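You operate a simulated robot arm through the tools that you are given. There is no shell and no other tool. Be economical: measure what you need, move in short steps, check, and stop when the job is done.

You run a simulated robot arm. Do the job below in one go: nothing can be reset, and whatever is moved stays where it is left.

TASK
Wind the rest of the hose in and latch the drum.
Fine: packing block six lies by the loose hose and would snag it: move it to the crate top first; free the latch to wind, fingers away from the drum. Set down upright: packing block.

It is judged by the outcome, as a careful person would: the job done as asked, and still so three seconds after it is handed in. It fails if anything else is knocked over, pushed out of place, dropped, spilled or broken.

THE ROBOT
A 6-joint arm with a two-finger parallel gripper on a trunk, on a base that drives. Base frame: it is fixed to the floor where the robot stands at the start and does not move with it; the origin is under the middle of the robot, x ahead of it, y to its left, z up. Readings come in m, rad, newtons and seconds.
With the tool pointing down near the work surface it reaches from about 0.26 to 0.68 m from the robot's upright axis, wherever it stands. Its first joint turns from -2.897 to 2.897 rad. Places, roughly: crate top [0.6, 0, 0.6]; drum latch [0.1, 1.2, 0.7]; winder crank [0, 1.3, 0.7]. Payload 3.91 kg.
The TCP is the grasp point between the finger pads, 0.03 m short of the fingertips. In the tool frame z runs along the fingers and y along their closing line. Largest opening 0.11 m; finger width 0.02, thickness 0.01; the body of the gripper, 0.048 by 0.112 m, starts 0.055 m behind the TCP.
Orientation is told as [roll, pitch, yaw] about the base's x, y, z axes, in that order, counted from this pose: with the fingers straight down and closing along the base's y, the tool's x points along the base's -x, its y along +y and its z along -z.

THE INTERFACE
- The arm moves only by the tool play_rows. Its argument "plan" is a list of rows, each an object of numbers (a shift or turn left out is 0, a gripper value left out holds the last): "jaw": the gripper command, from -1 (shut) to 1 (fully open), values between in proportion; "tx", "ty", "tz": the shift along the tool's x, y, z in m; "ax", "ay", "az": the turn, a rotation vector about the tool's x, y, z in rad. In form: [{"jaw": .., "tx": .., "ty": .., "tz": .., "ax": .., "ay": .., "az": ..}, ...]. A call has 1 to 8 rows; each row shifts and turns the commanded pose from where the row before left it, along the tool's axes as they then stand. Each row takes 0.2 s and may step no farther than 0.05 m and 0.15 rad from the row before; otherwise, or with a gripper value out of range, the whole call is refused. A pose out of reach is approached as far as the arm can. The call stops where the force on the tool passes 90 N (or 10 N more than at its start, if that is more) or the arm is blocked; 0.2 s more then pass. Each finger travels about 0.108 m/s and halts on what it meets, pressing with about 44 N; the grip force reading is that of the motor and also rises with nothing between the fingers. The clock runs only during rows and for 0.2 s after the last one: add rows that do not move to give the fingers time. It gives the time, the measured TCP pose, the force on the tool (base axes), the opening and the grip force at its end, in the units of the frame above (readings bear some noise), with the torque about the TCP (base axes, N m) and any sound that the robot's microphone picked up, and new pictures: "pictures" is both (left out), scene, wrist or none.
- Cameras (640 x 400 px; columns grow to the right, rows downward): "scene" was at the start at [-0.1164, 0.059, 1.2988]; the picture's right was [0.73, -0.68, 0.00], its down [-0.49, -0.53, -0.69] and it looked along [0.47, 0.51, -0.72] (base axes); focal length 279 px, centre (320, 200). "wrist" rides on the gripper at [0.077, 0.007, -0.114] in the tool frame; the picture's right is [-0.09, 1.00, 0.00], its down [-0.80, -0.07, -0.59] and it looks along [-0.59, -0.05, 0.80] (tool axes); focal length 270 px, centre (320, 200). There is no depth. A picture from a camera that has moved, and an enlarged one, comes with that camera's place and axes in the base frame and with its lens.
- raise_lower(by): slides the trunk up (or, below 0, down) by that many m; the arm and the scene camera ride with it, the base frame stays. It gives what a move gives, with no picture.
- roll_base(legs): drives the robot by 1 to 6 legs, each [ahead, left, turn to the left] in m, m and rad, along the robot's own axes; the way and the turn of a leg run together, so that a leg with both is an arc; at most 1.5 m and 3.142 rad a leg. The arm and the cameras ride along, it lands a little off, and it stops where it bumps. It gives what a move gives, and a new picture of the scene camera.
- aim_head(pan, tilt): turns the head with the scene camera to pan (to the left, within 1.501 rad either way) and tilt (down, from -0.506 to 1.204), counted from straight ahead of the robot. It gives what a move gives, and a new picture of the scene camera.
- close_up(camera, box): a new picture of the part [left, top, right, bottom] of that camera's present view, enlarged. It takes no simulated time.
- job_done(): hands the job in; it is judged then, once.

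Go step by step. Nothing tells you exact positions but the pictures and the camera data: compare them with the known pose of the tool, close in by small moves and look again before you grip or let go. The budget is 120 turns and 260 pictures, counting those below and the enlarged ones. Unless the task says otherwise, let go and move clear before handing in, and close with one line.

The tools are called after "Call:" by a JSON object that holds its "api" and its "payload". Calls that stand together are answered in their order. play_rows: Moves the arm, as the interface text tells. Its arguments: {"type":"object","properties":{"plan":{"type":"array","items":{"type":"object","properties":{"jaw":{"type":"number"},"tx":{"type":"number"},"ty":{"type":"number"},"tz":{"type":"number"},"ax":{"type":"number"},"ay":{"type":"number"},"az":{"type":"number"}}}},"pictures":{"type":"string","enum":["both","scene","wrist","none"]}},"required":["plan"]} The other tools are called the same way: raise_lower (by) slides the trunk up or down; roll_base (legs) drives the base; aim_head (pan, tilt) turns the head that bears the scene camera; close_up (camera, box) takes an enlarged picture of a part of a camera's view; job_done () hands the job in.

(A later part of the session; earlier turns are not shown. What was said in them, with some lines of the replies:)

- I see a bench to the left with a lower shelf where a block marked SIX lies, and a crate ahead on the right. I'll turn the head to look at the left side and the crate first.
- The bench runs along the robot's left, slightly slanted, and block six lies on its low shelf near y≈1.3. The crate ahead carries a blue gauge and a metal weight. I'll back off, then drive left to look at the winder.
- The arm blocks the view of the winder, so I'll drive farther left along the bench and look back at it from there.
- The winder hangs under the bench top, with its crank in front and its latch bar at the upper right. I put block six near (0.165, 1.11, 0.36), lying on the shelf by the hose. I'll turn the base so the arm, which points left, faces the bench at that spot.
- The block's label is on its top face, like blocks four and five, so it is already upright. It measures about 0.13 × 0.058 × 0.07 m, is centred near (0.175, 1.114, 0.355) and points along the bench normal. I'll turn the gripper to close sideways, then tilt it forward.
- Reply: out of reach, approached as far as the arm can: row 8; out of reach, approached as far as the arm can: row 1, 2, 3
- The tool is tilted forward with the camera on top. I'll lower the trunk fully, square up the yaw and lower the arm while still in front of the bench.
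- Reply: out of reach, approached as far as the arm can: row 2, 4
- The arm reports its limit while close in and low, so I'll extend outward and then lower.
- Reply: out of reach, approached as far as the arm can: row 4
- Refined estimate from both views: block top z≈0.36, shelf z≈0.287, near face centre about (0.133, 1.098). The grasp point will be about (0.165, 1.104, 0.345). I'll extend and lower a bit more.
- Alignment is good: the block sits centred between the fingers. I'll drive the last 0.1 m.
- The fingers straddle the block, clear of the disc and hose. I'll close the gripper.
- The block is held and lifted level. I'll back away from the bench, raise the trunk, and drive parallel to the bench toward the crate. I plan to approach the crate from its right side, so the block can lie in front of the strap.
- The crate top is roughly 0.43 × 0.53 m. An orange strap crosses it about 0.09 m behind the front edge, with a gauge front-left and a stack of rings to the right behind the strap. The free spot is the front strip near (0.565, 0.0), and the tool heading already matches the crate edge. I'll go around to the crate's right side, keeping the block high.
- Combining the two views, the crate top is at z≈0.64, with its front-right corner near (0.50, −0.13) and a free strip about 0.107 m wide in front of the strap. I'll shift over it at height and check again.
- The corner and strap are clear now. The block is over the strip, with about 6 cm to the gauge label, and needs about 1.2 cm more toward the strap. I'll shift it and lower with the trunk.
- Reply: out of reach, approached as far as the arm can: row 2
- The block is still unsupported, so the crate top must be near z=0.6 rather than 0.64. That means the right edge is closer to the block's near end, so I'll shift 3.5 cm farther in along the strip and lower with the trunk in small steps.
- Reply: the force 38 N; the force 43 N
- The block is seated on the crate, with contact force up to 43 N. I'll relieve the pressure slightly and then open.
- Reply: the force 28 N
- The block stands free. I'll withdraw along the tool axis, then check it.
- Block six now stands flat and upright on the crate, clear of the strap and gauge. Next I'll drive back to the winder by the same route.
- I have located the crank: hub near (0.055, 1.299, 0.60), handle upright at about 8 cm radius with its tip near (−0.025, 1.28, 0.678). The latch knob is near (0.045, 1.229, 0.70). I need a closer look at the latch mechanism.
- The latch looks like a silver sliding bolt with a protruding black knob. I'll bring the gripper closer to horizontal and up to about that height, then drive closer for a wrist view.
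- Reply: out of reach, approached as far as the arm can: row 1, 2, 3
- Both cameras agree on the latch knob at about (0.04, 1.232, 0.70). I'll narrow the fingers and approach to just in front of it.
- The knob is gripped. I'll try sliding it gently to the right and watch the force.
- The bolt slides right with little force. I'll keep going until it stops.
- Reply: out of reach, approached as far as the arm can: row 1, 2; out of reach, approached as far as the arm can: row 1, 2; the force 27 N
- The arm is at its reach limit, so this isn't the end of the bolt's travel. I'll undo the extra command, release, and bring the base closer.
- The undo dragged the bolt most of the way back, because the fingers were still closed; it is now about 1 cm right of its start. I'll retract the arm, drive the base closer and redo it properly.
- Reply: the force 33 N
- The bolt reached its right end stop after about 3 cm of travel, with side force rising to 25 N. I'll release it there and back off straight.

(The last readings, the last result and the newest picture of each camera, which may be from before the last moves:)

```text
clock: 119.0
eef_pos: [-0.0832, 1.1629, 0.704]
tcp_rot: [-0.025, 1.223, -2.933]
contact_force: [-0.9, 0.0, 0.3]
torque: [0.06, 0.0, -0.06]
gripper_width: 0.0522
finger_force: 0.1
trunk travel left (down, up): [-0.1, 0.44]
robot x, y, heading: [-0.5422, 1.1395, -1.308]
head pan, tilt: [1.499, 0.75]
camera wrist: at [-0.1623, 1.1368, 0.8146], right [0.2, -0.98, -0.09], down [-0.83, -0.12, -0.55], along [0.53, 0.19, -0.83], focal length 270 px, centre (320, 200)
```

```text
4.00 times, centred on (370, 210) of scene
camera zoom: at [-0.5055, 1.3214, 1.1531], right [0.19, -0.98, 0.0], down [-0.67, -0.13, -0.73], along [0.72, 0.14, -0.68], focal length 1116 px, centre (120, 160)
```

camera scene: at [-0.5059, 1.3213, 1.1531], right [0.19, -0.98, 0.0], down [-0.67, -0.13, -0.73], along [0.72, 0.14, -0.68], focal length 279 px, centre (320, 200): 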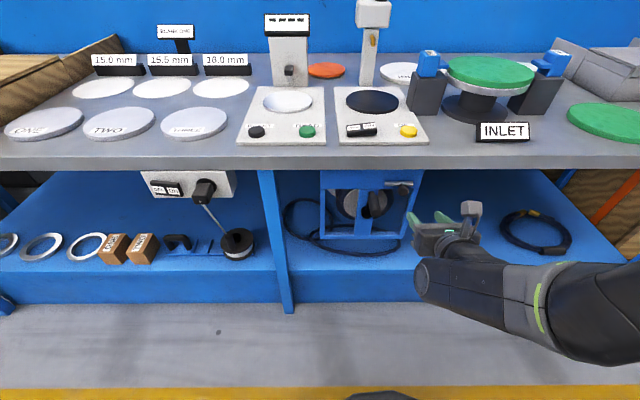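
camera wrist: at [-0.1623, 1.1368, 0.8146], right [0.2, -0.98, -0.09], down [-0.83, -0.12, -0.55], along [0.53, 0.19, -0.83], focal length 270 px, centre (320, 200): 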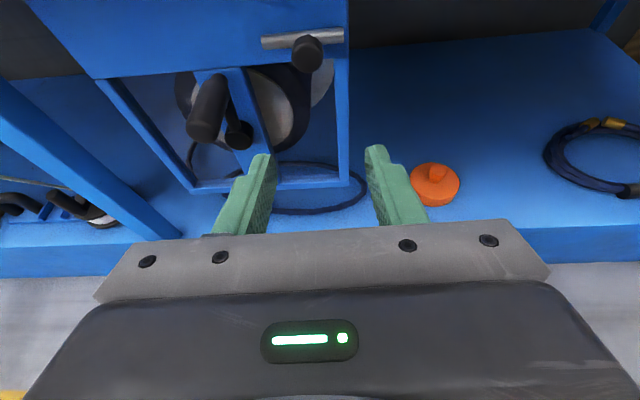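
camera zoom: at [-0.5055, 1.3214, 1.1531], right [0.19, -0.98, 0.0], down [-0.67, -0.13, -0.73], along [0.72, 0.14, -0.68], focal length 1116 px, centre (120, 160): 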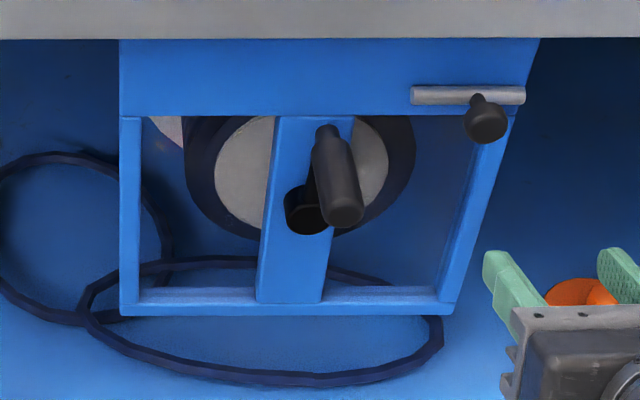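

The latch is open. Next I'll line up in front of the crank handle; I take its tip to be near (−0.025, 1.276, 0.68).

Call:
{"api": "play_rows", "payload": {"plan": [{"ty": -0.048, "jaw": 0.0}, {"ty": -0.048}, {"tx": -0.019, "tz": 0.007}, {"tx": 0.005, "tz": 0.014}], "pictures": "wrist"}}

Call:
{"api": "close_up", "payload": {"camera": "scene", "box": [290, 160, 450, 260]}}

```text
clock: 120.0
eef_pos: [-0.0927, 1.2619, 0.6857]
tcp_rot: [-0.041, 1.225, -2.941]
contact_force: [-0.8, -0.4, -0.5]
torque: [-0.01, 0.0, -0.02]
gripper_width: 0.055
finger_force: 0.0
trunk travel left (down, up): [-0.1, 0.44]
robot x, y, heading: [-0.5406, 1.1411, -1.306]
head pan, tilt: [1.499, 0.75]
camera wrist: at [-0.1697, 1.2346, 0.7969], right [0.21, -0.97, -0.1], down [-0.83, -0.12, -0.55], along [0.53, 0.19, -0.83], focal length 270 px, centre (320, 200)
```

wrist: 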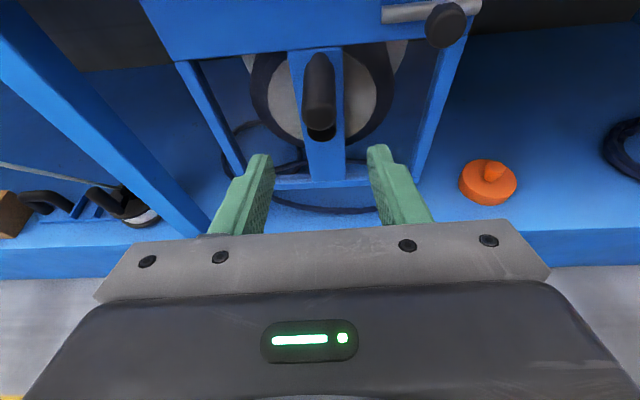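

```text
4.00 times, centred on (370, 210) of scene
camera zoom: at [-0.506, 1.3213, 1.1532], right [0.19, -0.98, 0.0], down [-0.67, -0.13, -0.73], along [0.72, 0.14, -0.68], focal length 1116 px, centre (120, 160)
```

zoom: 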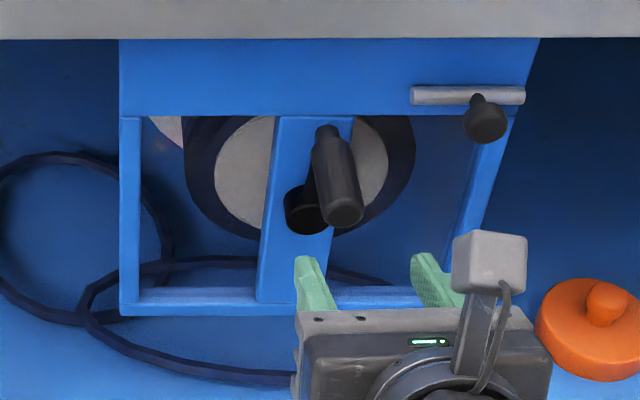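

The handle is centred between the fingers. I'll move in and grip it near its tip.

Call:
{"api": "play_rows", "payload": {"plan": [{"tx": 0.0105, "tz": 0.039}, {"tx": 0.0105, "tz": 0.039}], "pictures": "wrist"}}

Call:
{"api": "play_rows", "payload": {"plan": [{"jaw": -1}, {"jaw": -1}], "pictures": "wrist"}}

Call:
{"api": "close_up", "payload": {"camera": "scene", "box": [290, 160, 450, 260]}}

```text
clock: 120.6
eef_pos: [-0.0139, 1.2805, 0.6782]
tcp_rot: [-0.04, 1.224, -2.942]
contact_force: [0.1, -0.5, 0.3]
torque: [0.0, 0.03, 0.0]
gripper_width: 0.0551
finger_force: 0.1
trunk travel left (down, up): [-0.1, 0.44]
robot x, y, heading: [-0.5447, 1.1435, -1.304]
head pan, tilt: [1.499, 0.75]
camera wrist: at [-0.0912, 1.2527, 0.7894], right [0.21, -0.97, -0.1], down [-0.83, -0.12, -0.55], along [0.53, 0.19, -0.83], focal length 270 px, centre (320, 200)
```

wrist: 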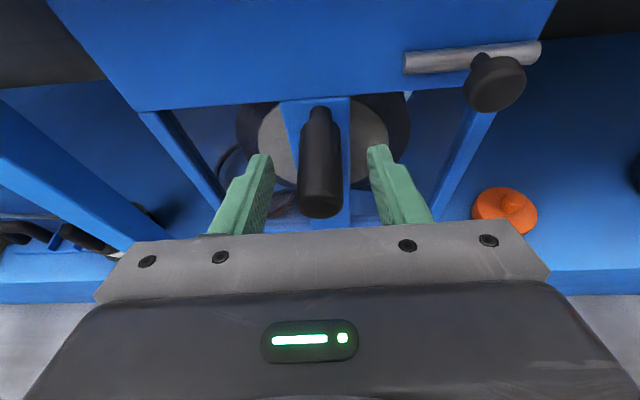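

```text
clock: 121.2
eef_pos: [-0.0128, 1.2799, 0.6795]
tcp_rot: [-0.043, 1.225, -2.943]
contact_force: [3.6, 0.4, 0.0]
torque: [0.02, 0.24, -1.75]
gripper_width: 0.0267
finger_force: 45.4
trunk travel left (down, up): [-0.1, 0.44]
robot x, y, heading: [-0.5395, 1.1415, -1.308]
head pan, tilt: [1.499, 0.75]
camera wrist: at [-0.0909, 1.2527, 0.7892], right [0.21, -0.97, -0.1], down [-0.83, -0.12, -0.55], along [0.53, 0.19, -0.83], focal length 270 px, centre (320, 200)
```

wrist: 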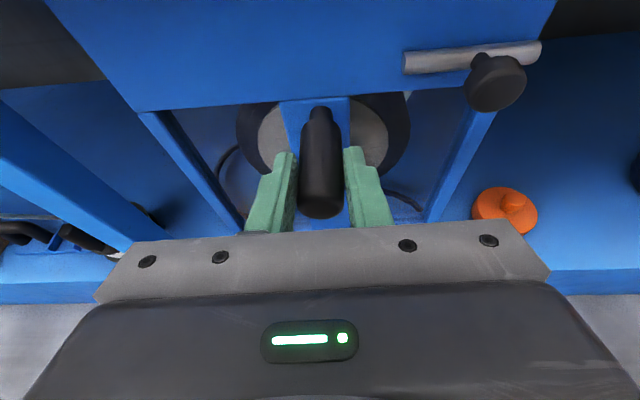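

```text
4.00 times, centred on (370, 210) of scene
camera zoom: at [-0.5055, 1.3214, 1.1531], right [0.19, -0.98, 0.0], down [-0.67, -0.13, -0.73], along [0.72, 0.14, -0.68], focal length 1116 px, centre (120, 160)
```

zoom: 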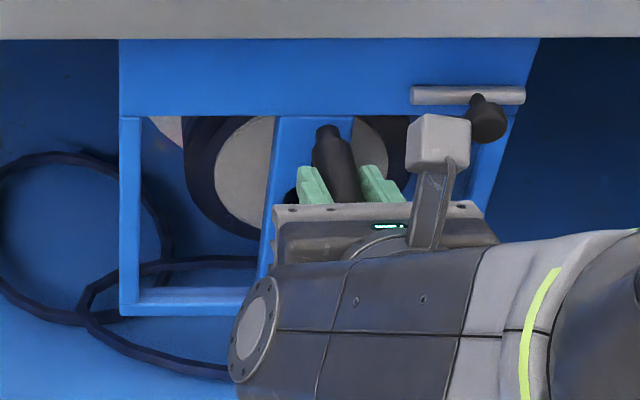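

I have a grip on the handle. I'll test a small clockwise arc (right and down) and watch the force and hose.

Call:
{"api": "play_rows", "payload": {"plan": [{"ty": 0.0156, "tx": -0.0015, "tz": 0.0005}, {"ty": 0.015, "tx": -0.0043, "tz": 0.0015}], "pictures": "wrist"}}

```text
clock: 121.8
eef_pos: [-0.0054, 1.2522, 0.6724]
tcp_rot: [-0.038, 1.225, -2.936]
contact_force: [-1.7, 11.4, -0.7]
torque: [0.51, 0.38, -1.17]
gripper_width: 0.0252
finger_force: 45.5
trunk travel left (down, up): [-0.1, 0.44]
robot x, y, heading: [-0.539, 1.1387, -1.303]
head pan, tilt: [1.499, 0.75]
camera wrist: at [-0.085, 1.2246, 0.7828], right [0.21, -0.97, -0.1], down [-0.83, -0.12, -0.55], along [0.52, 0.19, -0.83], focal length 270 px, centre (320, 200)
```

wrist: 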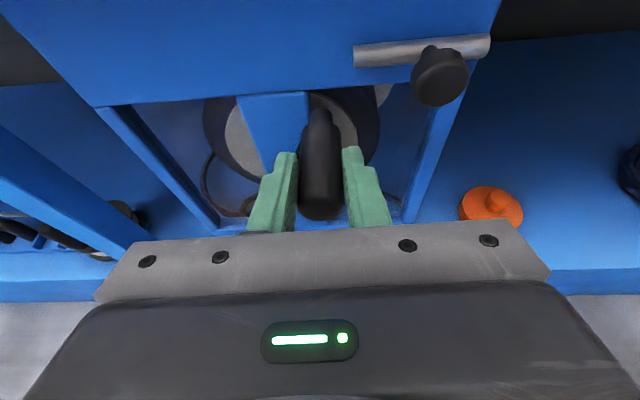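

Call:
{"api": "play_rows", "payload": {"plan": [{"ty": 0.026, "tx": -0.0163, "tz": 0.0058}, {"ty": 0.0173, "tx": -0.0245, "tz": 0.0088}, {"ty": 0.0061, "tx": -0.0288, "tz": 0.0103}], "pictures": "wrist"}}

Call:
{"api": "close_up", "payload": {"camera": "scene", "box": [260, 160, 420, 260]}}

```text
clock: 122.6
eef_pos: [0.0053, 1.2191, 0.6073]
tcp_rot: [0.007, 1.22, -2.905]
contact_force: [0.5, -0.4, -0.8]
torque: [0.01, 0.0, 0.01]
gripper_width: 0.0
finger_force: 37.5
out of reach, approached as far as the arm can: row 2, 3
trunk travel left (down, up): [-0.1, 0.44]
robot x, y, heading: [-0.5423, 1.1434, -1.304]
head pan, tilt: [1.499, 0.75]
camera wrist: at [-0.0729, 1.195, 0.7182], right [0.19, -0.98, -0.08], down [-0.83, -0.12, -0.55], along [0.53, 0.17, -0.83], focal length 270 px, centre (320, 200)
```

wrist: 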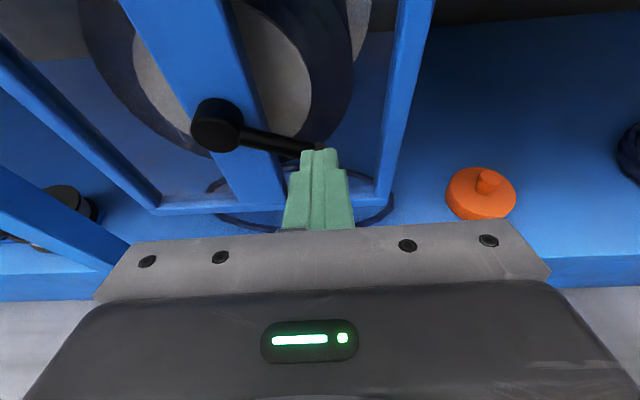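

```text
4.00 times, centred on (340, 210) of scene
camera zoom: at [-0.5052, 1.3209, 1.153], right [0.19, -0.98, 0.0], down [-0.67, -0.13, -0.73], along [0.72, 0.14, -0.68], focal length 1116 px, centre (240, 160)
```

zoom: 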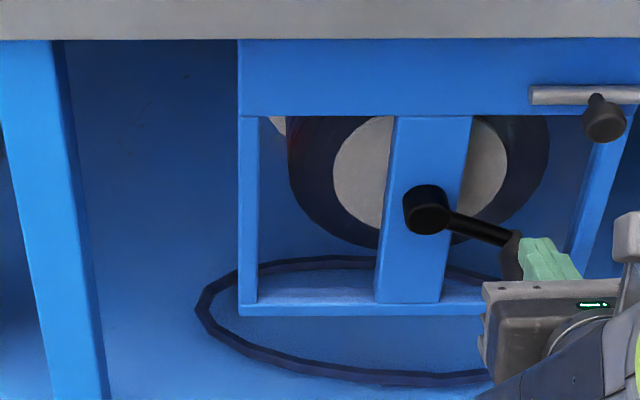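

The first hose loop is gone, so clockwise winds the hose in. The fingers slipped off because the arm hit its low limit. I'll back off, lower the trunk to gain downward range and re-grip.

Call:
{"api": "play_rows", "payload": {"plan": [{"tx": 0.017, "tz": -0.03}, {"tx": -0.017, "tz": -0.047}, {"tx": -0.017, "tz": -0.047, "jaw": 0}, {"jaw": 0}], "pictures": "none"}}

Call:
{"api": "raise_lower", "payload": {"by": -0.1}}

Call:
{"api": "close_up", "payload": {"camera": "wrist", "box": [0, 0, 640, 400]}}

Call:
{"api": "close_up", "payload": {"camera": "scene", "box": [260, 110, 420, 210]}}

```text
clock: 123.6
eef_pos: [-0.115, 1.2022, 0.6453]
tcp_rot: [-0.022, 1.224, -2.926]
contact_force: [-0.2, -0.9, 0.3]
torque: [0.02, 0.01, 0.03]
gripper_width: 0.0551
finger_force: 0.1
out of reach, approached as far as the arm can: row 2, 3
trunk travel left (down, up): [-0.1, 0.44]
robot x, y, heading: [-0.5412, 1.14, -1.303]
head pan, tilt: [1.499, 0.75]
```

```text
clock: 124.9
eef_pos: [-0.1133, 1.2016, 0.544]
tcp_rot: [-0.022, 1.224, -2.928]
contact_force: [1.5, -0.1, 0.0]
torque: [-0.01, -0.01, -0.02]
gripper_width: 0.055
finger_force: 0.0
trunk travel left (down, up): [0.0, 0.54]
robot x, y, heading: [-0.5394, 1.1415, -1.3]
head pan, tilt: [1.499, 0.75]
```

```text
1.00 times, centred on (320, 200) of wrist (not enlarged: the box is as wide or as high as the picture)
camera zoom: at [-0.1931, 1.1757, 0.6558], right [0.2, -0.97, -0.09], down [-0.83, -0.12, -0.55], along [0.52, 0.19, -0.83], focal length 270 px, centre (320, 200)
```

zoom: 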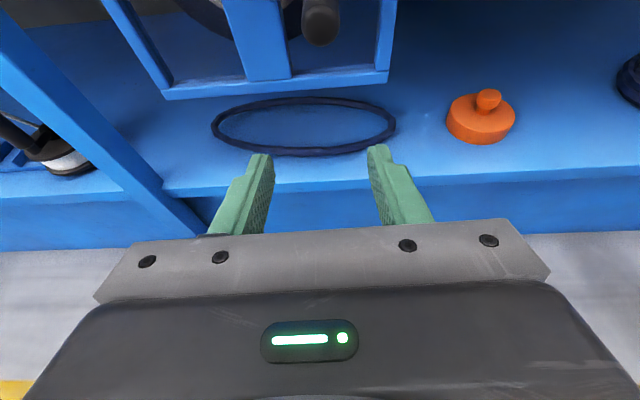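

```text
4.00 times, centred on (340, 160) of scene
camera zoom: at [-0.5058, 1.3213, 1.0532], right [0.19, -0.98, 0.0], down [-0.67, -0.13, -0.73], along [0.72, 0.14, -0.68], focal length 1116 px, centre (240, 360)
```

zoom: 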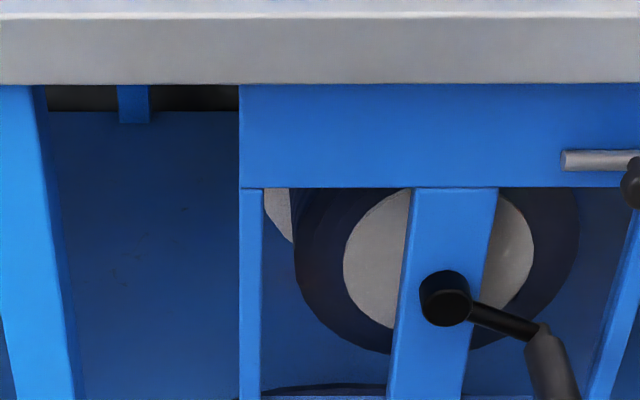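

Call:
{"api": "play_rows", "payload": {"plan": [{"tx": 0.0207, "tz": -0.0074}, {"tx": 0.01, "tz": 0.028}], "pictures": "wrist"}}

Call:
{"api": "close_up", "payload": {"camera": "scene", "box": [300, 130, 460, 230]}}

```text
clock: 125.5
eef_pos: [-0.0864, 1.2094, 0.5673]
tcp_rot: [-0.021, 1.223, -2.924]
contact_force: [0.0, 1.1, 0.1]
torque: [0.03, 0.01, 0.01]
gripper_width: 0.0549
finger_force: 0.0
trunk travel left (down, up): [0.0, 0.54]
robot x, y, heading: [-0.539, 1.141, -1.304]
head pan, tilt: [1.499, 0.75]
camera wrist: at [-0.1645, 1.1829, 0.678], right [0.2, -0.97, -0.09], down [-0.83, -0.12, -0.55], along [0.53, 0.19, -0.83], focal length 270 px, centre (320, 200)
```

wrist: 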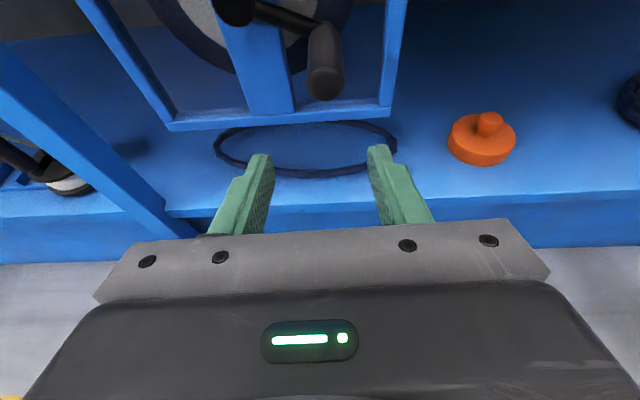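

```text
4.00 times, centred on (380, 180) of scene
camera zoom: at [-0.506, 1.3213, 1.0532], right [0.19, -0.98, 0.0], down [-0.67, -0.13, -0.73], along [0.72, 0.14, -0.68], focal length 1116 px, centre (80, 280)
```

zoom: 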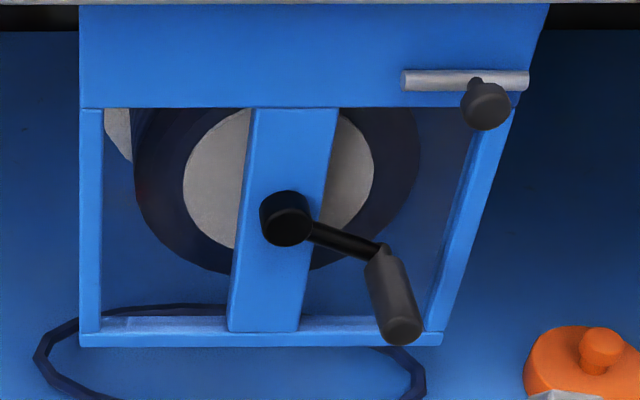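

I've refined the crank: radius about 0.066 m, hub z≈0.611, handle now at about 120° clockwise from top, with its tip near (−0.013, 1.222, 0.578). I'll move in and grip it again.

Call:
{"api": "play_rows", "payload": {"plan": [{"tx": 0.02, "tz": 0.02, "ty": 0.002}, {"tx": 0.012, "tz": 0.032}, {"tx": 0.0107, "tz": 0.0315}], "pictures": "wrist"}}

Call:
{"api": "play_rows", "payload": {"plan": [{"jaw": -1}, {"jaw": -1}], "pictures": "wrist"}}

```text
clock: 126.3
eef_pos: [0.0045, 1.2286, 0.5791]
tcp_rot: [-0.023, 1.223, -2.926]
contact_force: [-0.9, -0.3, 0.0]
torque: [0.0, -0.02, -0.01]
gripper_width: 0.0551
finger_force: 0.0
trunk travel left (down, up): [0.0, 0.54]
robot x, y, heading: [-0.5447, 1.1406, -1.304]
head pan, tilt: [1.499, 0.75]
camera wrist: at [-0.0738, 1.2014, 0.69], right [0.2, -0.97, -0.09], down [-0.83, -0.12, -0.55], along [0.53, 0.19, -0.83], focal length 270 px, centre (320, 200)
```

wrist: 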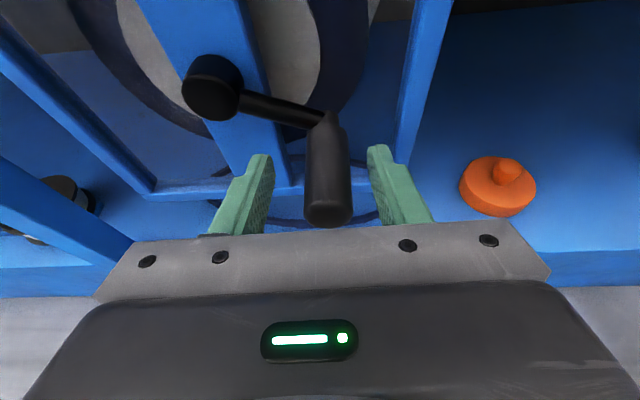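

```text
clock: 126.9
eef_pos: [0.0053, 1.2244, 0.5779]
tcp_rot: [-0.034, 1.222, -2.942]
contact_force: [14.3, -23.6, -5.9]
torque: [0.27, 0.0, -2.4]
gripper_width: 0.0248
finger_force: 44.9
trunk travel left (down, up): [0.0, 0.54]
robot x, y, heading: [-0.5408, 1.1388, -1.308]
head pan, tilt: [1.499, 0.75]
camera wrist: at [-0.0727, 1.1982, 0.689], right [0.2, -0.98, -0.09], down [-0.83, -0.11, -0.55], along [0.52, 0.19, -0.83], focal length 270 px, centre (320, 200)
```

wrist: 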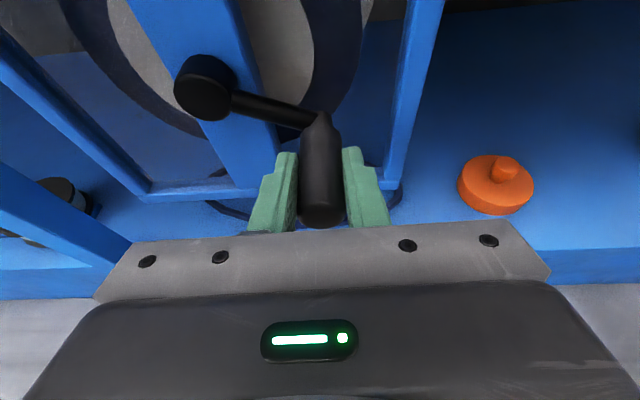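

Call:
{"api": "play_rows", "payload": {"plan": [{"ty": -0.0202, "tx": -0.0228, "tz": 0.0082}, {"ty": -0.033, "tx": -0.0083, "tz": 0.003}], "pictures": "wrist"}}

```text
clock: 127.5
eef_pos: [-0.0063, 1.2825, 0.5485]
tcp_rot: [-0.02, 1.223, -2.919]
contact_force: [2.2, -7.6, -5.5]
torque: [0.09, 0.72, -0.05]
gripper_width: 0.0255
finger_force: 45.1
trunk travel left (down, up): [0.0, 0.54]
robot x, y, heading: [-0.5405, 1.145, -1.305]
head pan, tilt: [1.499, 0.75]
camera wrist: at [-0.0847, 1.2557, 0.6584], right [0.21, -0.97, -0.09], down [-0.83, -0.13, -0.55], along [0.52, 0.19, -0.83], focal length 270 px, centre (320, 200)
```

wrist: 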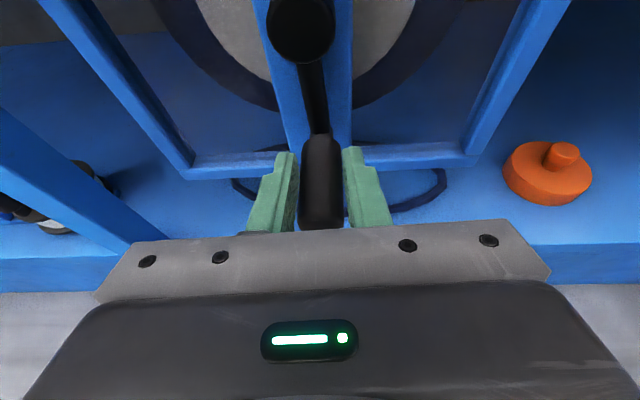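

At the bottom with a firm grip, and the radius is confirmed at about 0.0655 m. I'll continue up the left side to the top.

Call:
{"api": "play_rows", "payload": {"plan": [{"ty": -0.033, "tx": 0.0083, "tz": -0.003}, {"ty": -0.0242, "tx": 0.0228, "tz": -0.0082}, {"ty": -0.0088, "tx": 0.0311, "tz": -0.0112}], "pictures": "wrist"}}

Call:
{"api": "play_rows", "payload": {"plan": [{"ty": 0.0088, "tx": 0.0311, "tz": -0.0112}, {"ty": 0.0242, "tx": 0.0228, "tz": -0.0082}, {"ty": 0.033, "tx": 0.0083, "tz": -0.003}], "pictures": "wrist"}}

Call:
{"api": "close_up", "payload": {"camera": "scene", "box": [260, 130, 420, 230]}}

```text
clock: 128.3
eef_pos: [-0.0223, 1.3455, 0.6143]
tcp_rot: [-0.022, 1.223, -2.923]
contact_force: [-0.8, 0.0, 0.0]
torque: [0.0, 0.02, -0.01]
gripper_width: 0.0
finger_force: 37.5
trunk travel left (down, up): [0.0, 0.54]
robot x, y, heading: [-0.5415, 1.1407, -1.302]
head pan, tilt: [1.499, 0.75]
camera wrist: at [-0.0999, 1.3186, 0.7244], right [0.21, -0.97, -0.09], down [-0.83, -0.12, -0.55], along [0.52, 0.19, -0.83], focal length 270 px, centre (320, 200)
```

wrist: 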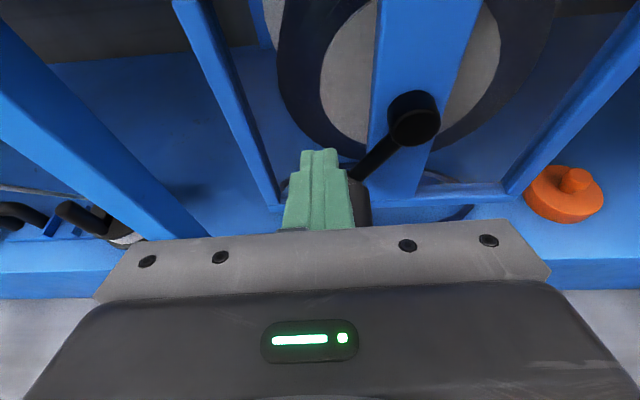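

```text
clock: 129.1
eef_pos: [-0.0078, 1.2795, 0.6774]
tcp_rot: [-0.021, 1.222, -2.925]
contact_force: [0.2, -0.7, -0.3]
torque: [-0.01, 0.01, -0.04]
gripper_width: 0.0
finger_force: 37.7
trunk travel left (down, up): [0.0, 0.54]
robot x, y, heading: [-0.5389, 1.1416, -1.307]
head pan, tilt: [1.499, 0.75]
camera wrist: at [-0.0859, 1.253, 0.7884], right [0.2, -0.97, -0.09], down [-0.83, -0.12, -0.55], along [0.52, 0.19, -0.83], focal length 270 px, centre (320, 200)
```

wrist: 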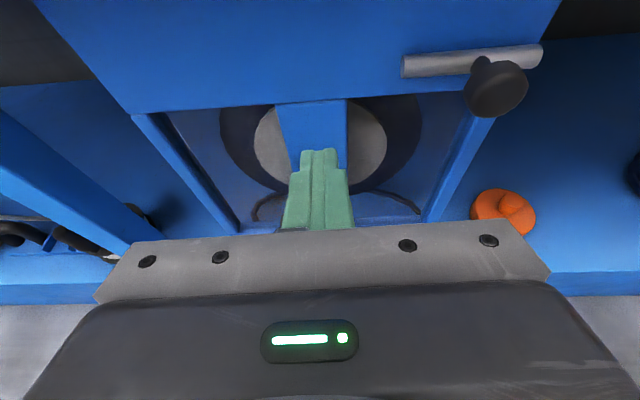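

```text
4.00 times, centred on (340, 180) of scene
camera zoom: at [-0.5058, 1.3215, 1.0531], right [0.19, -0.98, 0.0], down [-0.67, -0.13, -0.73], along [0.72, 0.14, -0.68], focal length 1116 px, centre (240, 280)
```

zoom: 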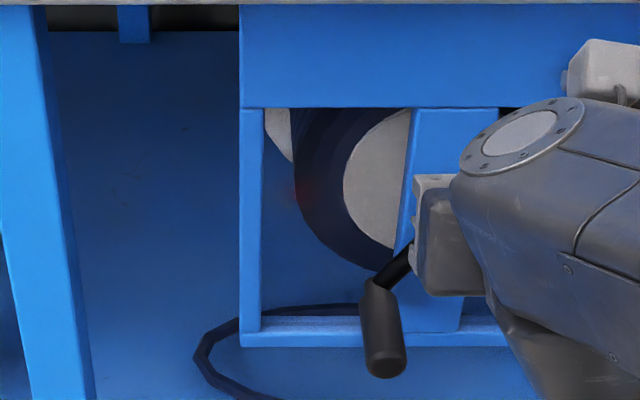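

Gripping slips when the motion is vertical, but the handle stays where it is left (about 217°). Instead I'll use the closed fingers as a peg and push the handle from behind around the circle. First I'll retract, then place the peg trailing the handle at the bottom.

Call:
{"api": "play_rows", "payload": {"plan": [{"tx": -0.0152, "tz": -0.0423}, {"tx": -0.0152, "tz": -0.0423}, {"tx": -0.0405, "tz": 0.0145}, {"tx": -0.0405, "tz": 0.0145}, {"tx": -0.0405, "tz": 0.0145}], "pictures": "wrist"}}

Call:
{"api": "close_up", "payload": {"camera": "scene", "box": [280, 130, 440, 230]}}

```text
clock: 130.3
eef_pos: [-0.0922, 1.2598, 0.5485]
tcp_rot: [-0.024, 1.223, -2.927]
contact_force: [-0.7, -0.7, 0.7]
torque: [0.0, 0.0, 0.02]
gripper_width: 0.0001
finger_force: 37.9
trunk travel left (down, up): [0.0, 0.54]
robot x, y, heading: [-0.5442, 1.1411, -1.304]
head pan, tilt: [1.499, 0.75]
camera wrist: at [-0.1721, 1.2332, 0.6592], right [0.2, -0.97, -0.09], down [-0.83, -0.12, -0.55], along [0.53, 0.19, -0.83], focal length 270 px, centre (320, 200)
```

wrist: 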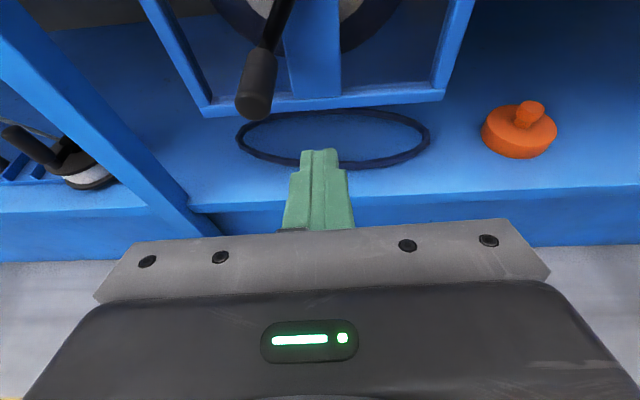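

```text
4.00 times, centred on (360, 180) of scene
camera zoom: at [-0.5062, 1.321, 1.0533], right [0.19, -0.98, 0.0], down [-0.67, -0.13, -0.73], along [0.72, 0.14, -0.68], focal length 1116 px, centre (160, 280)
```

zoom: 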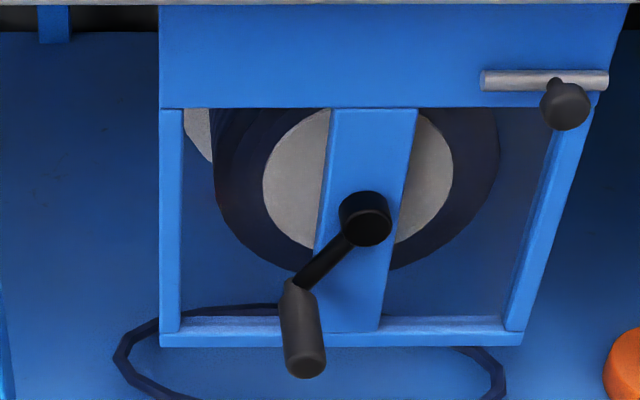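

Call:
{"api": "play_rows", "payload": {"plan": [{"tx": 0.0158, "tz": 0.0372}, {"tx": 0.0158, "tz": 0.0372}, {"ty": -0.027, "tx": 0.0036, "tz": -0.0013}, {"ty": -0.0239, "tx": 0.0143, "tz": -0.0051}], "pictures": "wrist"}}

```text
clock: 131.3
eef_pos: [-0.0251, 1.3215, 0.578]
tcp_rot: [-0.03, 1.233, -2.942]
contact_force: [9.7, -41.9, 23.7]
torque: [-0.15, 0.02, 0.1]
gripper_width: 0.0
finger_force: 37.4
trunk travel left (down, up): [0.0, 0.54]
robot x, y, heading: [-0.545, 1.1414, -1.308]
head pan, tilt: [1.499, 0.75]
camera wrist: at [-0.1046, 1.2955, 0.687], right [0.19, -0.98, -0.09], down [-0.82, -0.11, -0.56], along [0.53, 0.18, -0.83], focal length 270 px, centre (320, 200)
```

wrist: 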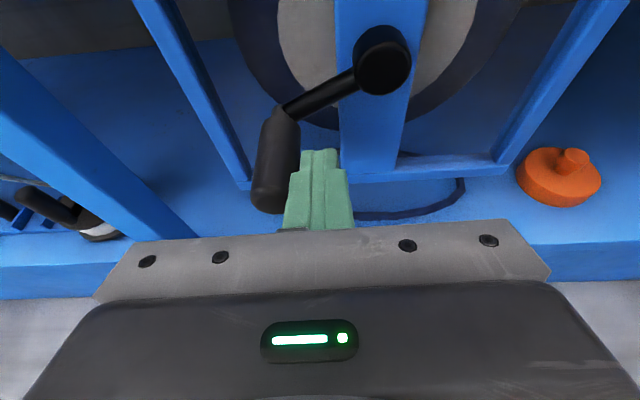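

The peg ended up beside the handle rather than below it. I'll drop it slightly, slide it under the handle and push up.

Call:
{"api": "play_rows", "payload": {"plan": [{"ty": 0.008, "tx": -0.0094, "tz": 0.0034}, {"tx": -0.016, "tz": 0.0058}, {"ty": -0.024}, {"ty": -0.004, "tx": 0.0094, "tz": -0.0034}], "pictures": "wrist"}}

```text
clock: 132.3
eef_pos: [-0.034, 1.3494, 0.553]
tcp_rot: [-0.018, 1.218, -2.919]
contact_force: [-8.3, 5.7, -11.0]
torque: [-0.01, -0.14, -0.01]
gripper_width: 0.0
finger_force: 38.2
trunk travel left (down, up): [0.0, 0.54]
robot x, y, heading: [-0.5434, 1.1445, -1.301]
head pan, tilt: [1.499, 0.75]
camera wrist: at [-0.1112, 1.3235, 0.6649], right [0.21, -0.97, -0.09], down [-0.83, -0.13, -0.55], along [0.52, 0.19, -0.83], focal length 270 px, centre (320, 200)
```

wrist: 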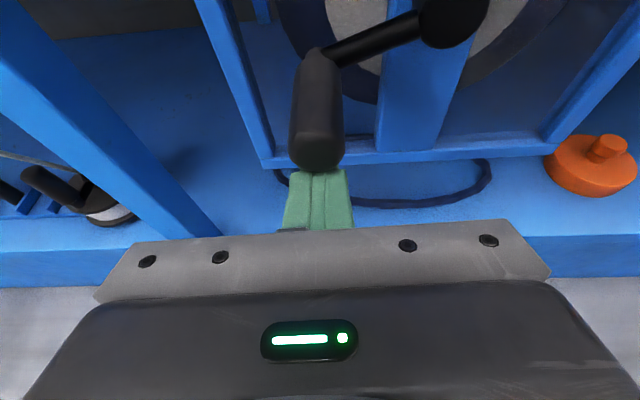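

The peg is now right under the handle. I'll push up along the peg circle (radius about 0.075 m, trailing the handle by about 18°).

Call:
{"api": "play_rows", "payload": {"plan": [{"ty": 0.0068, "tx": 0.0276, "tz": -0.0015}, {"ty": -0.0097, "tx": 0.0292, "tz": -0.0105}, {"ty": 0.0042, "tx": 0.0303, "tz": -0.0109}], "pictures": "wrist"}}

```text
clock: 133.1
eef_pos: [-0.0242, 1.3481, 0.6461]
tcp_rot: [-0.023, 1.226, -2.93]
contact_force: [-0.6, 0.2, -0.3]
torque: [0.0, 0.04, -0.02]
gripper_width: 0.0
finger_force: 38.1
trunk travel left (down, up): [0.0, 0.54]
robot x, y, heading: [-0.5407, 1.1407, -1.304]
head pan, tilt: [1.499, 0.75]
camera wrist: at [-0.1035, 1.3221, 0.7581], right [0.2, -0.97, -0.09], down [-0.83, -0.12, -0.55], along [0.53, 0.19, -0.83], focal length 270 px, centre (320, 200)
```

wrist: 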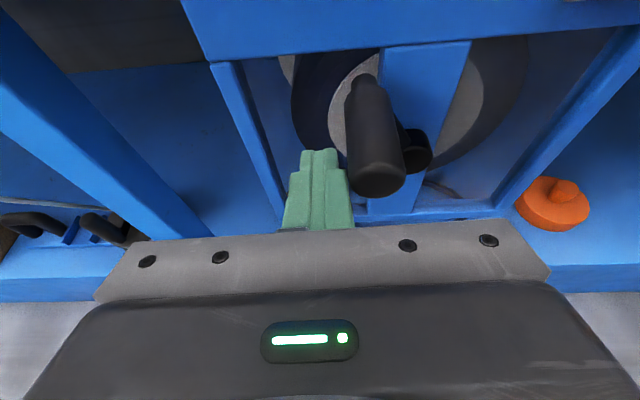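

Pushing works: the handle is now at about 325°. I'll continue over the top.

Call:
{"api": "play_rows", "payload": {"plan": [{"ty": 0.0175, "tx": 0.0257, "tz": -0.0092}, {"ty": 0.0273, "tx": 0.0165, "tz": -0.0059}, {"ty": 0.0322, "tx": 0.004, "tz": -0.0014}], "pictures": "wrist"}}

Call:
{"api": "close_up", "payload": {"camera": "scene", "box": [260, 140, 420, 240]}}

```text
clock: 133.9
eef_pos: [-0.015, 1.3036, 0.6933]
tcp_rot: [-0.065, 1.216, -2.916]
contact_force: [1.5, 23.4, -2.2]
torque: [0.42, 0.03, 0.56]
gripper_width: 0.0
finger_force: 37.7
trunk travel left (down, up): [0.0, 0.54]
robot x, y, heading: [-0.5458, 1.142, -1.292]
head pan, tilt: [1.499, 0.75]
stopped in row 3: the force on the tool passed its limit at 113 N (the readings are from after the stop); the commanded pose is now the measured one
camera wrist: at [-0.0907, 1.2711, 0.8047], right [0.25, -0.96, -0.1], down [-0.82, -0.16, -0.54], along [0.51, 0.22, -0.83], focal length 270 px, centre (320, 200)
```

wrist: 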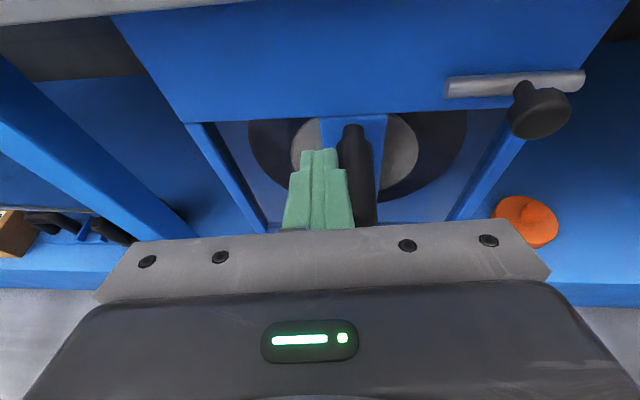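

```text
4.00 times, centred on (340, 190) of scene
camera zoom: at [-0.5077, 1.3254, 1.0528], right [0.2, -0.98, 0.0], down [-0.67, -0.14, -0.73], along [0.72, 0.15, -0.68], focal length 1116 px, centre (240, 240)
```

zoom: 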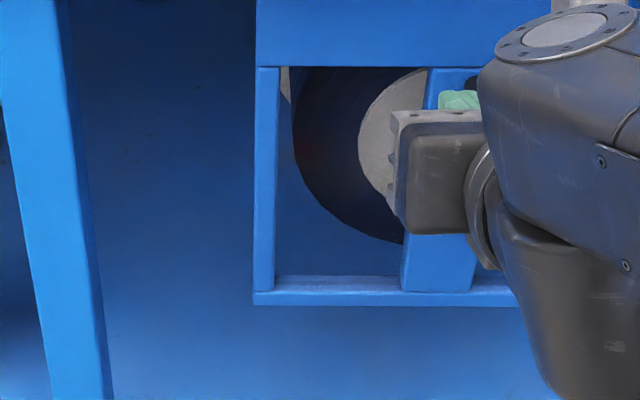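

The drum stopped hard with the handle back at the top, and no loose hose is left on the shelf, so the winding is complete. I'll back the peg away and check.

Call:
{"api": "play_rows", "payload": {"plan": [{"ty": -0.008}, {"tx": -0.017, "tz": -0.047}, {"tx": -0.017, "tz": -0.047}], "pictures": "wrist"}}

Call:
{"api": "close_up", "payload": {"camera": "scene", "box": [260, 120, 420, 220]}}

```text
clock: 134.7
eef_pos: [-0.1131, 1.2769, 0.6974]
tcp_rot: [-0.062, 1.217, -2.922]
contact_force: [1.0, -0.3, -0.3]
torque: [0.01, -0.02, 0.0]
gripper_width: 0.0001
finger_force: 37.4
trunk travel left (down, up): [0.0, 0.54]
robot x, y, heading: [-0.5425, 1.141, -1.299]
head pan, tilt: [1.499, 0.75]
camera wrist: at [-0.1885, 1.2457, 0.8083], right [0.24, -0.96, -0.1], down [-0.83, -0.15, -0.54], along [0.51, 0.22, -0.83], focal length 270 px, centre (320, 200)
```

wrist: 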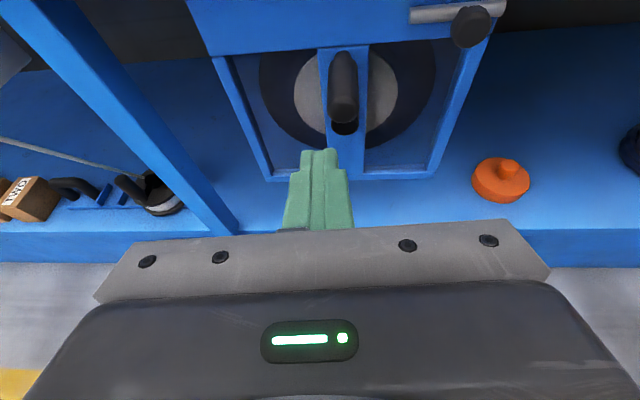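

```text
4.00 times, centred on (340, 170) of scene
camera zoom: at [-0.5071, 1.3229, 1.0531], right [0.2, -0.98, 0.0], down [-0.67, -0.14, -0.73], along [0.72, 0.15, -0.68], focal length 1116 px, centre (240, 320)
```

zoom: 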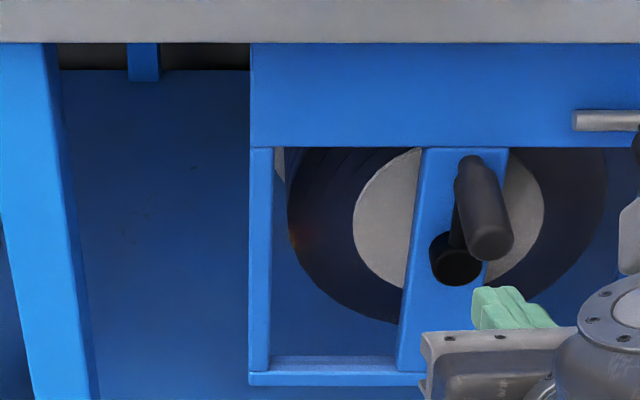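

All hose is on the drum and the crank is back at the top. Now I'll return to the latch knob to slide it back left.

Call:
{"api": "play_rows", "payload": {"plan": [{"ty": 0.048, "jaw": -0.05}, {"ty": 0.048}, {"ty": 0.011, "tx": 0.0141, "tz": 0.0183}], "pictures": "wrist"}}

```text
clock: 135.5
eef_pos: [-0.0613, 1.1817, 0.6999]
tcp_rot: [-0.064, 1.218, -2.923]
contact_force: [0.0, 0.8, 0.5]
torque: [0.03, 0.0, 0.01]
gripper_width: 0.0523
finger_force: 0.1
trunk travel left (down, up): [0.0, 0.54]
robot x, y, heading: [-0.541, 1.1414, -1.304]
head pan, tilt: [1.499, 0.75]
camera wrist: at [-0.1375, 1.1512, 0.8114], right [0.24, -0.96, -0.1], down [-0.83, -0.15, -0.54], along [0.51, 0.22, -0.83], focal length 270 px, centre (320, 200)
```

wrist: 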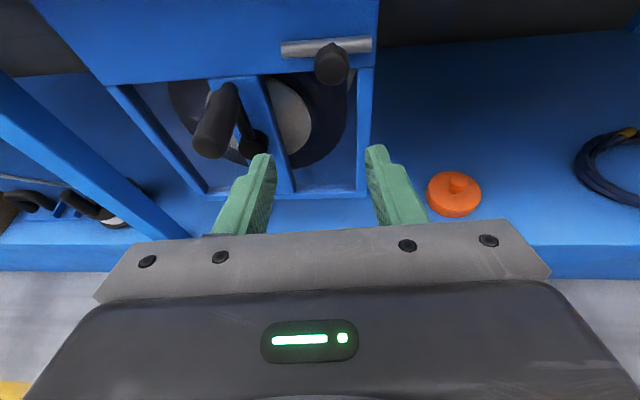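

Call:
{"api": "play_rows", "payload": {"plan": [{"ty": 0.004, "tx": 0.0142, "tz": 0.0278}, {"tx": 0.0105, "tz": 0.029}, {"tx": 0.0105, "tz": 0.029}], "pictures": "wrist"}}

```text
clock: 136.3
eef_pos: [0.0288, 1.2029, 0.7009]
tcp_rot: [-0.062, 1.219, -2.92]
contact_force: [-0.8, -0.5, 1.1]
torque: [-0.01, -0.02, 0.04]
gripper_width: 0.0522
finger_force: 0.0
trunk travel left (down, up): [0.0, 0.54]
robot x, y, heading: [-0.5457, 1.1436, -1.296]
head pan, tilt: [1.499, 0.75]
camera wrist: at [-0.0465, 1.172, 0.813], right [0.24, -0.96, -0.1], down [-0.82, -0.15, -0.55], along [0.51, 0.22, -0.83], focal length 270 px, centre (320, 200)
```

wrist: 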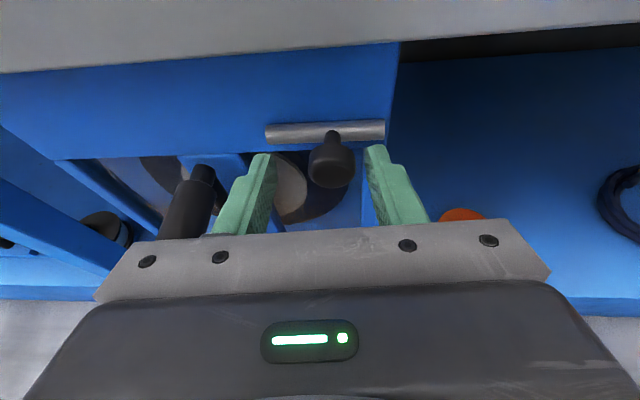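

Call:
{"api": "play_rows", "payload": {"plan": [{"ty": 0.006, "jaw": -1}, {"jaw": -1}, {"ty": -0.007}, {"ty": -0.007}, {"ty": -0.007}], "pictures": "none"}}

Call:
{"api": "play_rows", "payload": {"plan": [{"ty": -0.004, "tz": 0.0005}, {"ty": -0.003}], "pictures": "wrist"}}

```text
clock: 137.5
eef_pos: [0.0254, 1.2176, 0.7015]
tcp_rot: [-0.065, 1.218, -2.923]
contact_force: [27.5, 5.0, 0.0]
torque: [0.01, -0.13, -1.11]
gripper_width: 0.0266
finger_force: 45.1
trunk travel left (down, up): [0.0, 0.54]
robot x, y, heading: [-0.5381, 1.1447, -1.301]
head pan, tilt: [1.499, 0.75]
```

```text
clock: 138.1
eef_pos: [0.0245, 1.2245, 0.7029]
tcp_rot: [-0.06, 1.217, -2.922]
contact_force: [26.6, 4.5, -0.9]
torque: [0.1, -0.02, -1.07]
gripper_width: 0.0263
finger_force: 44.5
trunk travel left (down, up): [0.0, 0.54]
robot x, y, heading: [-0.5421, 1.1456, -1.297]
head pan, tilt: [1.499, 0.75]
camera wrist: at [-0.0516, 1.1932, 0.8134], right [0.24, -0.96, -0.1], down [-0.83, -0.15, -0.54], along [0.51, 0.22, -0.83], focal length 270 px, centre (320, 200)
```

wrist: 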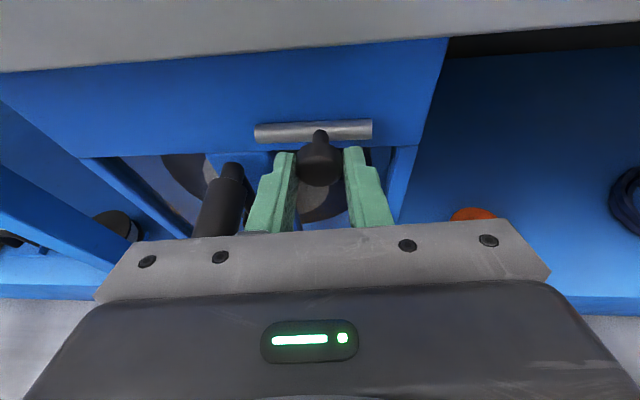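

Call:
{"api": "play_rows", "payload": {"plan": [{"ty": -0.003, "tz": 0.002}], "pictures": "none"}}

Call:
{"api": "play_rows", "payload": {"plan": [{"ty": -0.003}], "pictures": "none"}}

```text
clock: 138.5
eef_pos: [0.0248, 1.226, 0.7018]
tcp_rot: [-0.064, 1.217, -2.927]
contact_force: [20.7, -6.6, 3.8]
torque: [-0.05, 0.17, -1.25]
gripper_width: 0.0264
finger_force: 44.7
trunk travel left (down, up): [0.0, 0.54]
robot x, y, heading: [-0.5444, 1.1445, -1.297]
head pan, tilt: [1.499, 0.75]
```

```text
clock: 138.9
eef_pos: [0.0242, 1.2276, 0.7004]
tcp_rot: [-0.064, 1.219, -2.929]
contact_force: [21.9, -21.5, 5.1]
torque: [-0.06, -0.09, -1.6]
gripper_width: 0.0264
finger_force: 44.5
trunk travel left (down, up): [0.0, 0.54]
robot x, y, heading: [-0.5406, 1.1404, -1.303]
head pan, tilt: [1.499, 0.75]
```

The bolt hit its left stop at the same place where I first gripped it. I'll release, back off and check.

Call:
{"api": "play_rows", "payload": {"plan": [{"ty": -0.002}, {"jaw": -0.2, "ty": 0.004}, {"jaw": -0.2}, {"jaw": -0.05}, {"tx": -0.012, "tz": -0.033}, {"tx": -0.017, "tz": -0.047}, {"tx": -0.017, "tz": -0.047}], "pictures": "wrist"}}

Call:
{"api": "roll_base", "payload": {"legs": [[0.0, -0.42, 0]]}}

Call:
{"api": "close_up", "payload": {"camera": "scene", "box": [240, 60, 400, 160]}}

```text
clock: 140.5
eef_pos: [-0.1048, 1.189, 0.7021]
tcp_rot: [-0.06, 1.219, -2.921]
contact_force: [1.0, -0.1, -0.4]
torque: [-0.01, -0.01, -0.05]
gripper_width: 0.0524
finger_force: 0.1
trunk travel left (down, up): [0.0, 0.54]
robot x, y, heading: [-0.542, 1.1363, -1.3]
head pan, tilt: [1.499, 0.75]
camera wrist: at [-0.1816, 1.1583, 0.8133], right [0.24, -0.96, -0.1], down [-0.82, -0.15, -0.54], along [0.51, 0.22, -0.83], focal length 270 px, centre (320, 200)
```

wrist: 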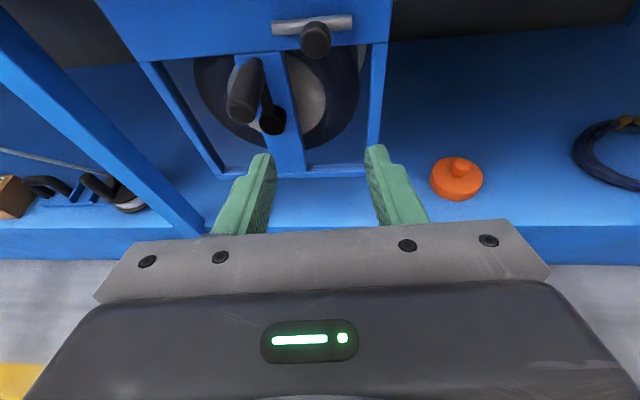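

```text
clock: 143.1
eef_pos: [-0.5078, 1.0757, 0.7015]
tcp_rot: [-0.063, 1.217, -2.922]
contact_force: [-0.2, -0.4, -0.8]
torque: [0.03, -0.03, 0.0]
gripper_width: 0.0523
finger_force: 0.1
trunk travel left (down, up): [0.0, 0.54]
robot x, y, heading: [-0.9483, 1.0259, -1.297]
head pan, tilt: [1.499, 0.75]
camera scene: at [-0.9099, 1.2097, 1.0531], right [0.2, -0.98, 0.0], down [-0.67, -0.14, -0.73], along [0.72, 0.15, -0.68], focal length 279 px, centre (320, 200)
```

scene: 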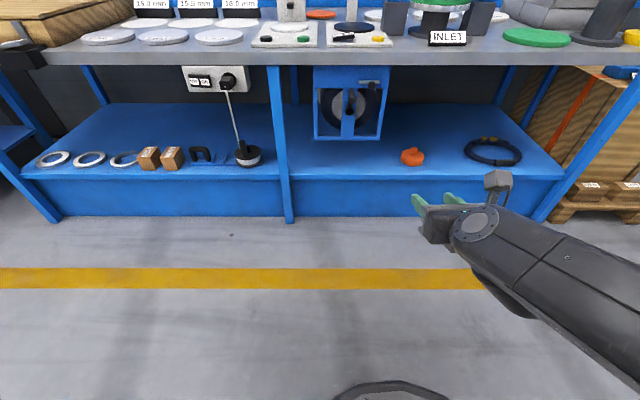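

```text
4.00 times, centred on (320, 110) of scene
camera zoom: at [-0.9099, 1.2097, 1.0531], right [0.2, -0.98, 0.0], down [-0.67, -0.14, -0.73], along [0.72, 0.15, -0.68], focal length 1116 px, centre (320, 560)
```

zoom: 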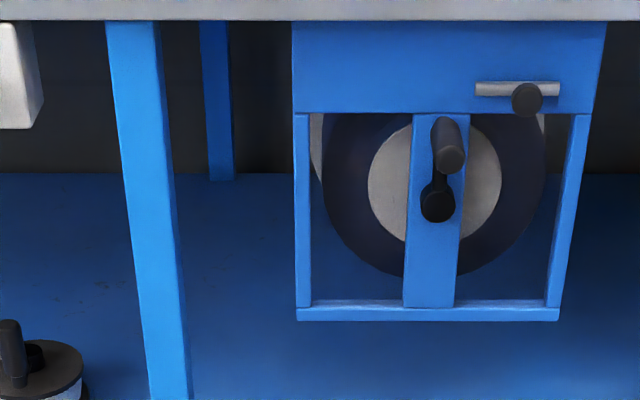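

The hose is fully wound in, the bolt is back in its original latched position, the crank is at the top, and block six was last seen upright on the crate. The gripper is clear, so I'm handing in.

Call:
{"api": "job_done", "payload": {}}

```text
The job is handed in.
```

I moved block six to the crate top, upright with its label up. The rest of the hose is wound in, and the drum latch is back in its closed position.
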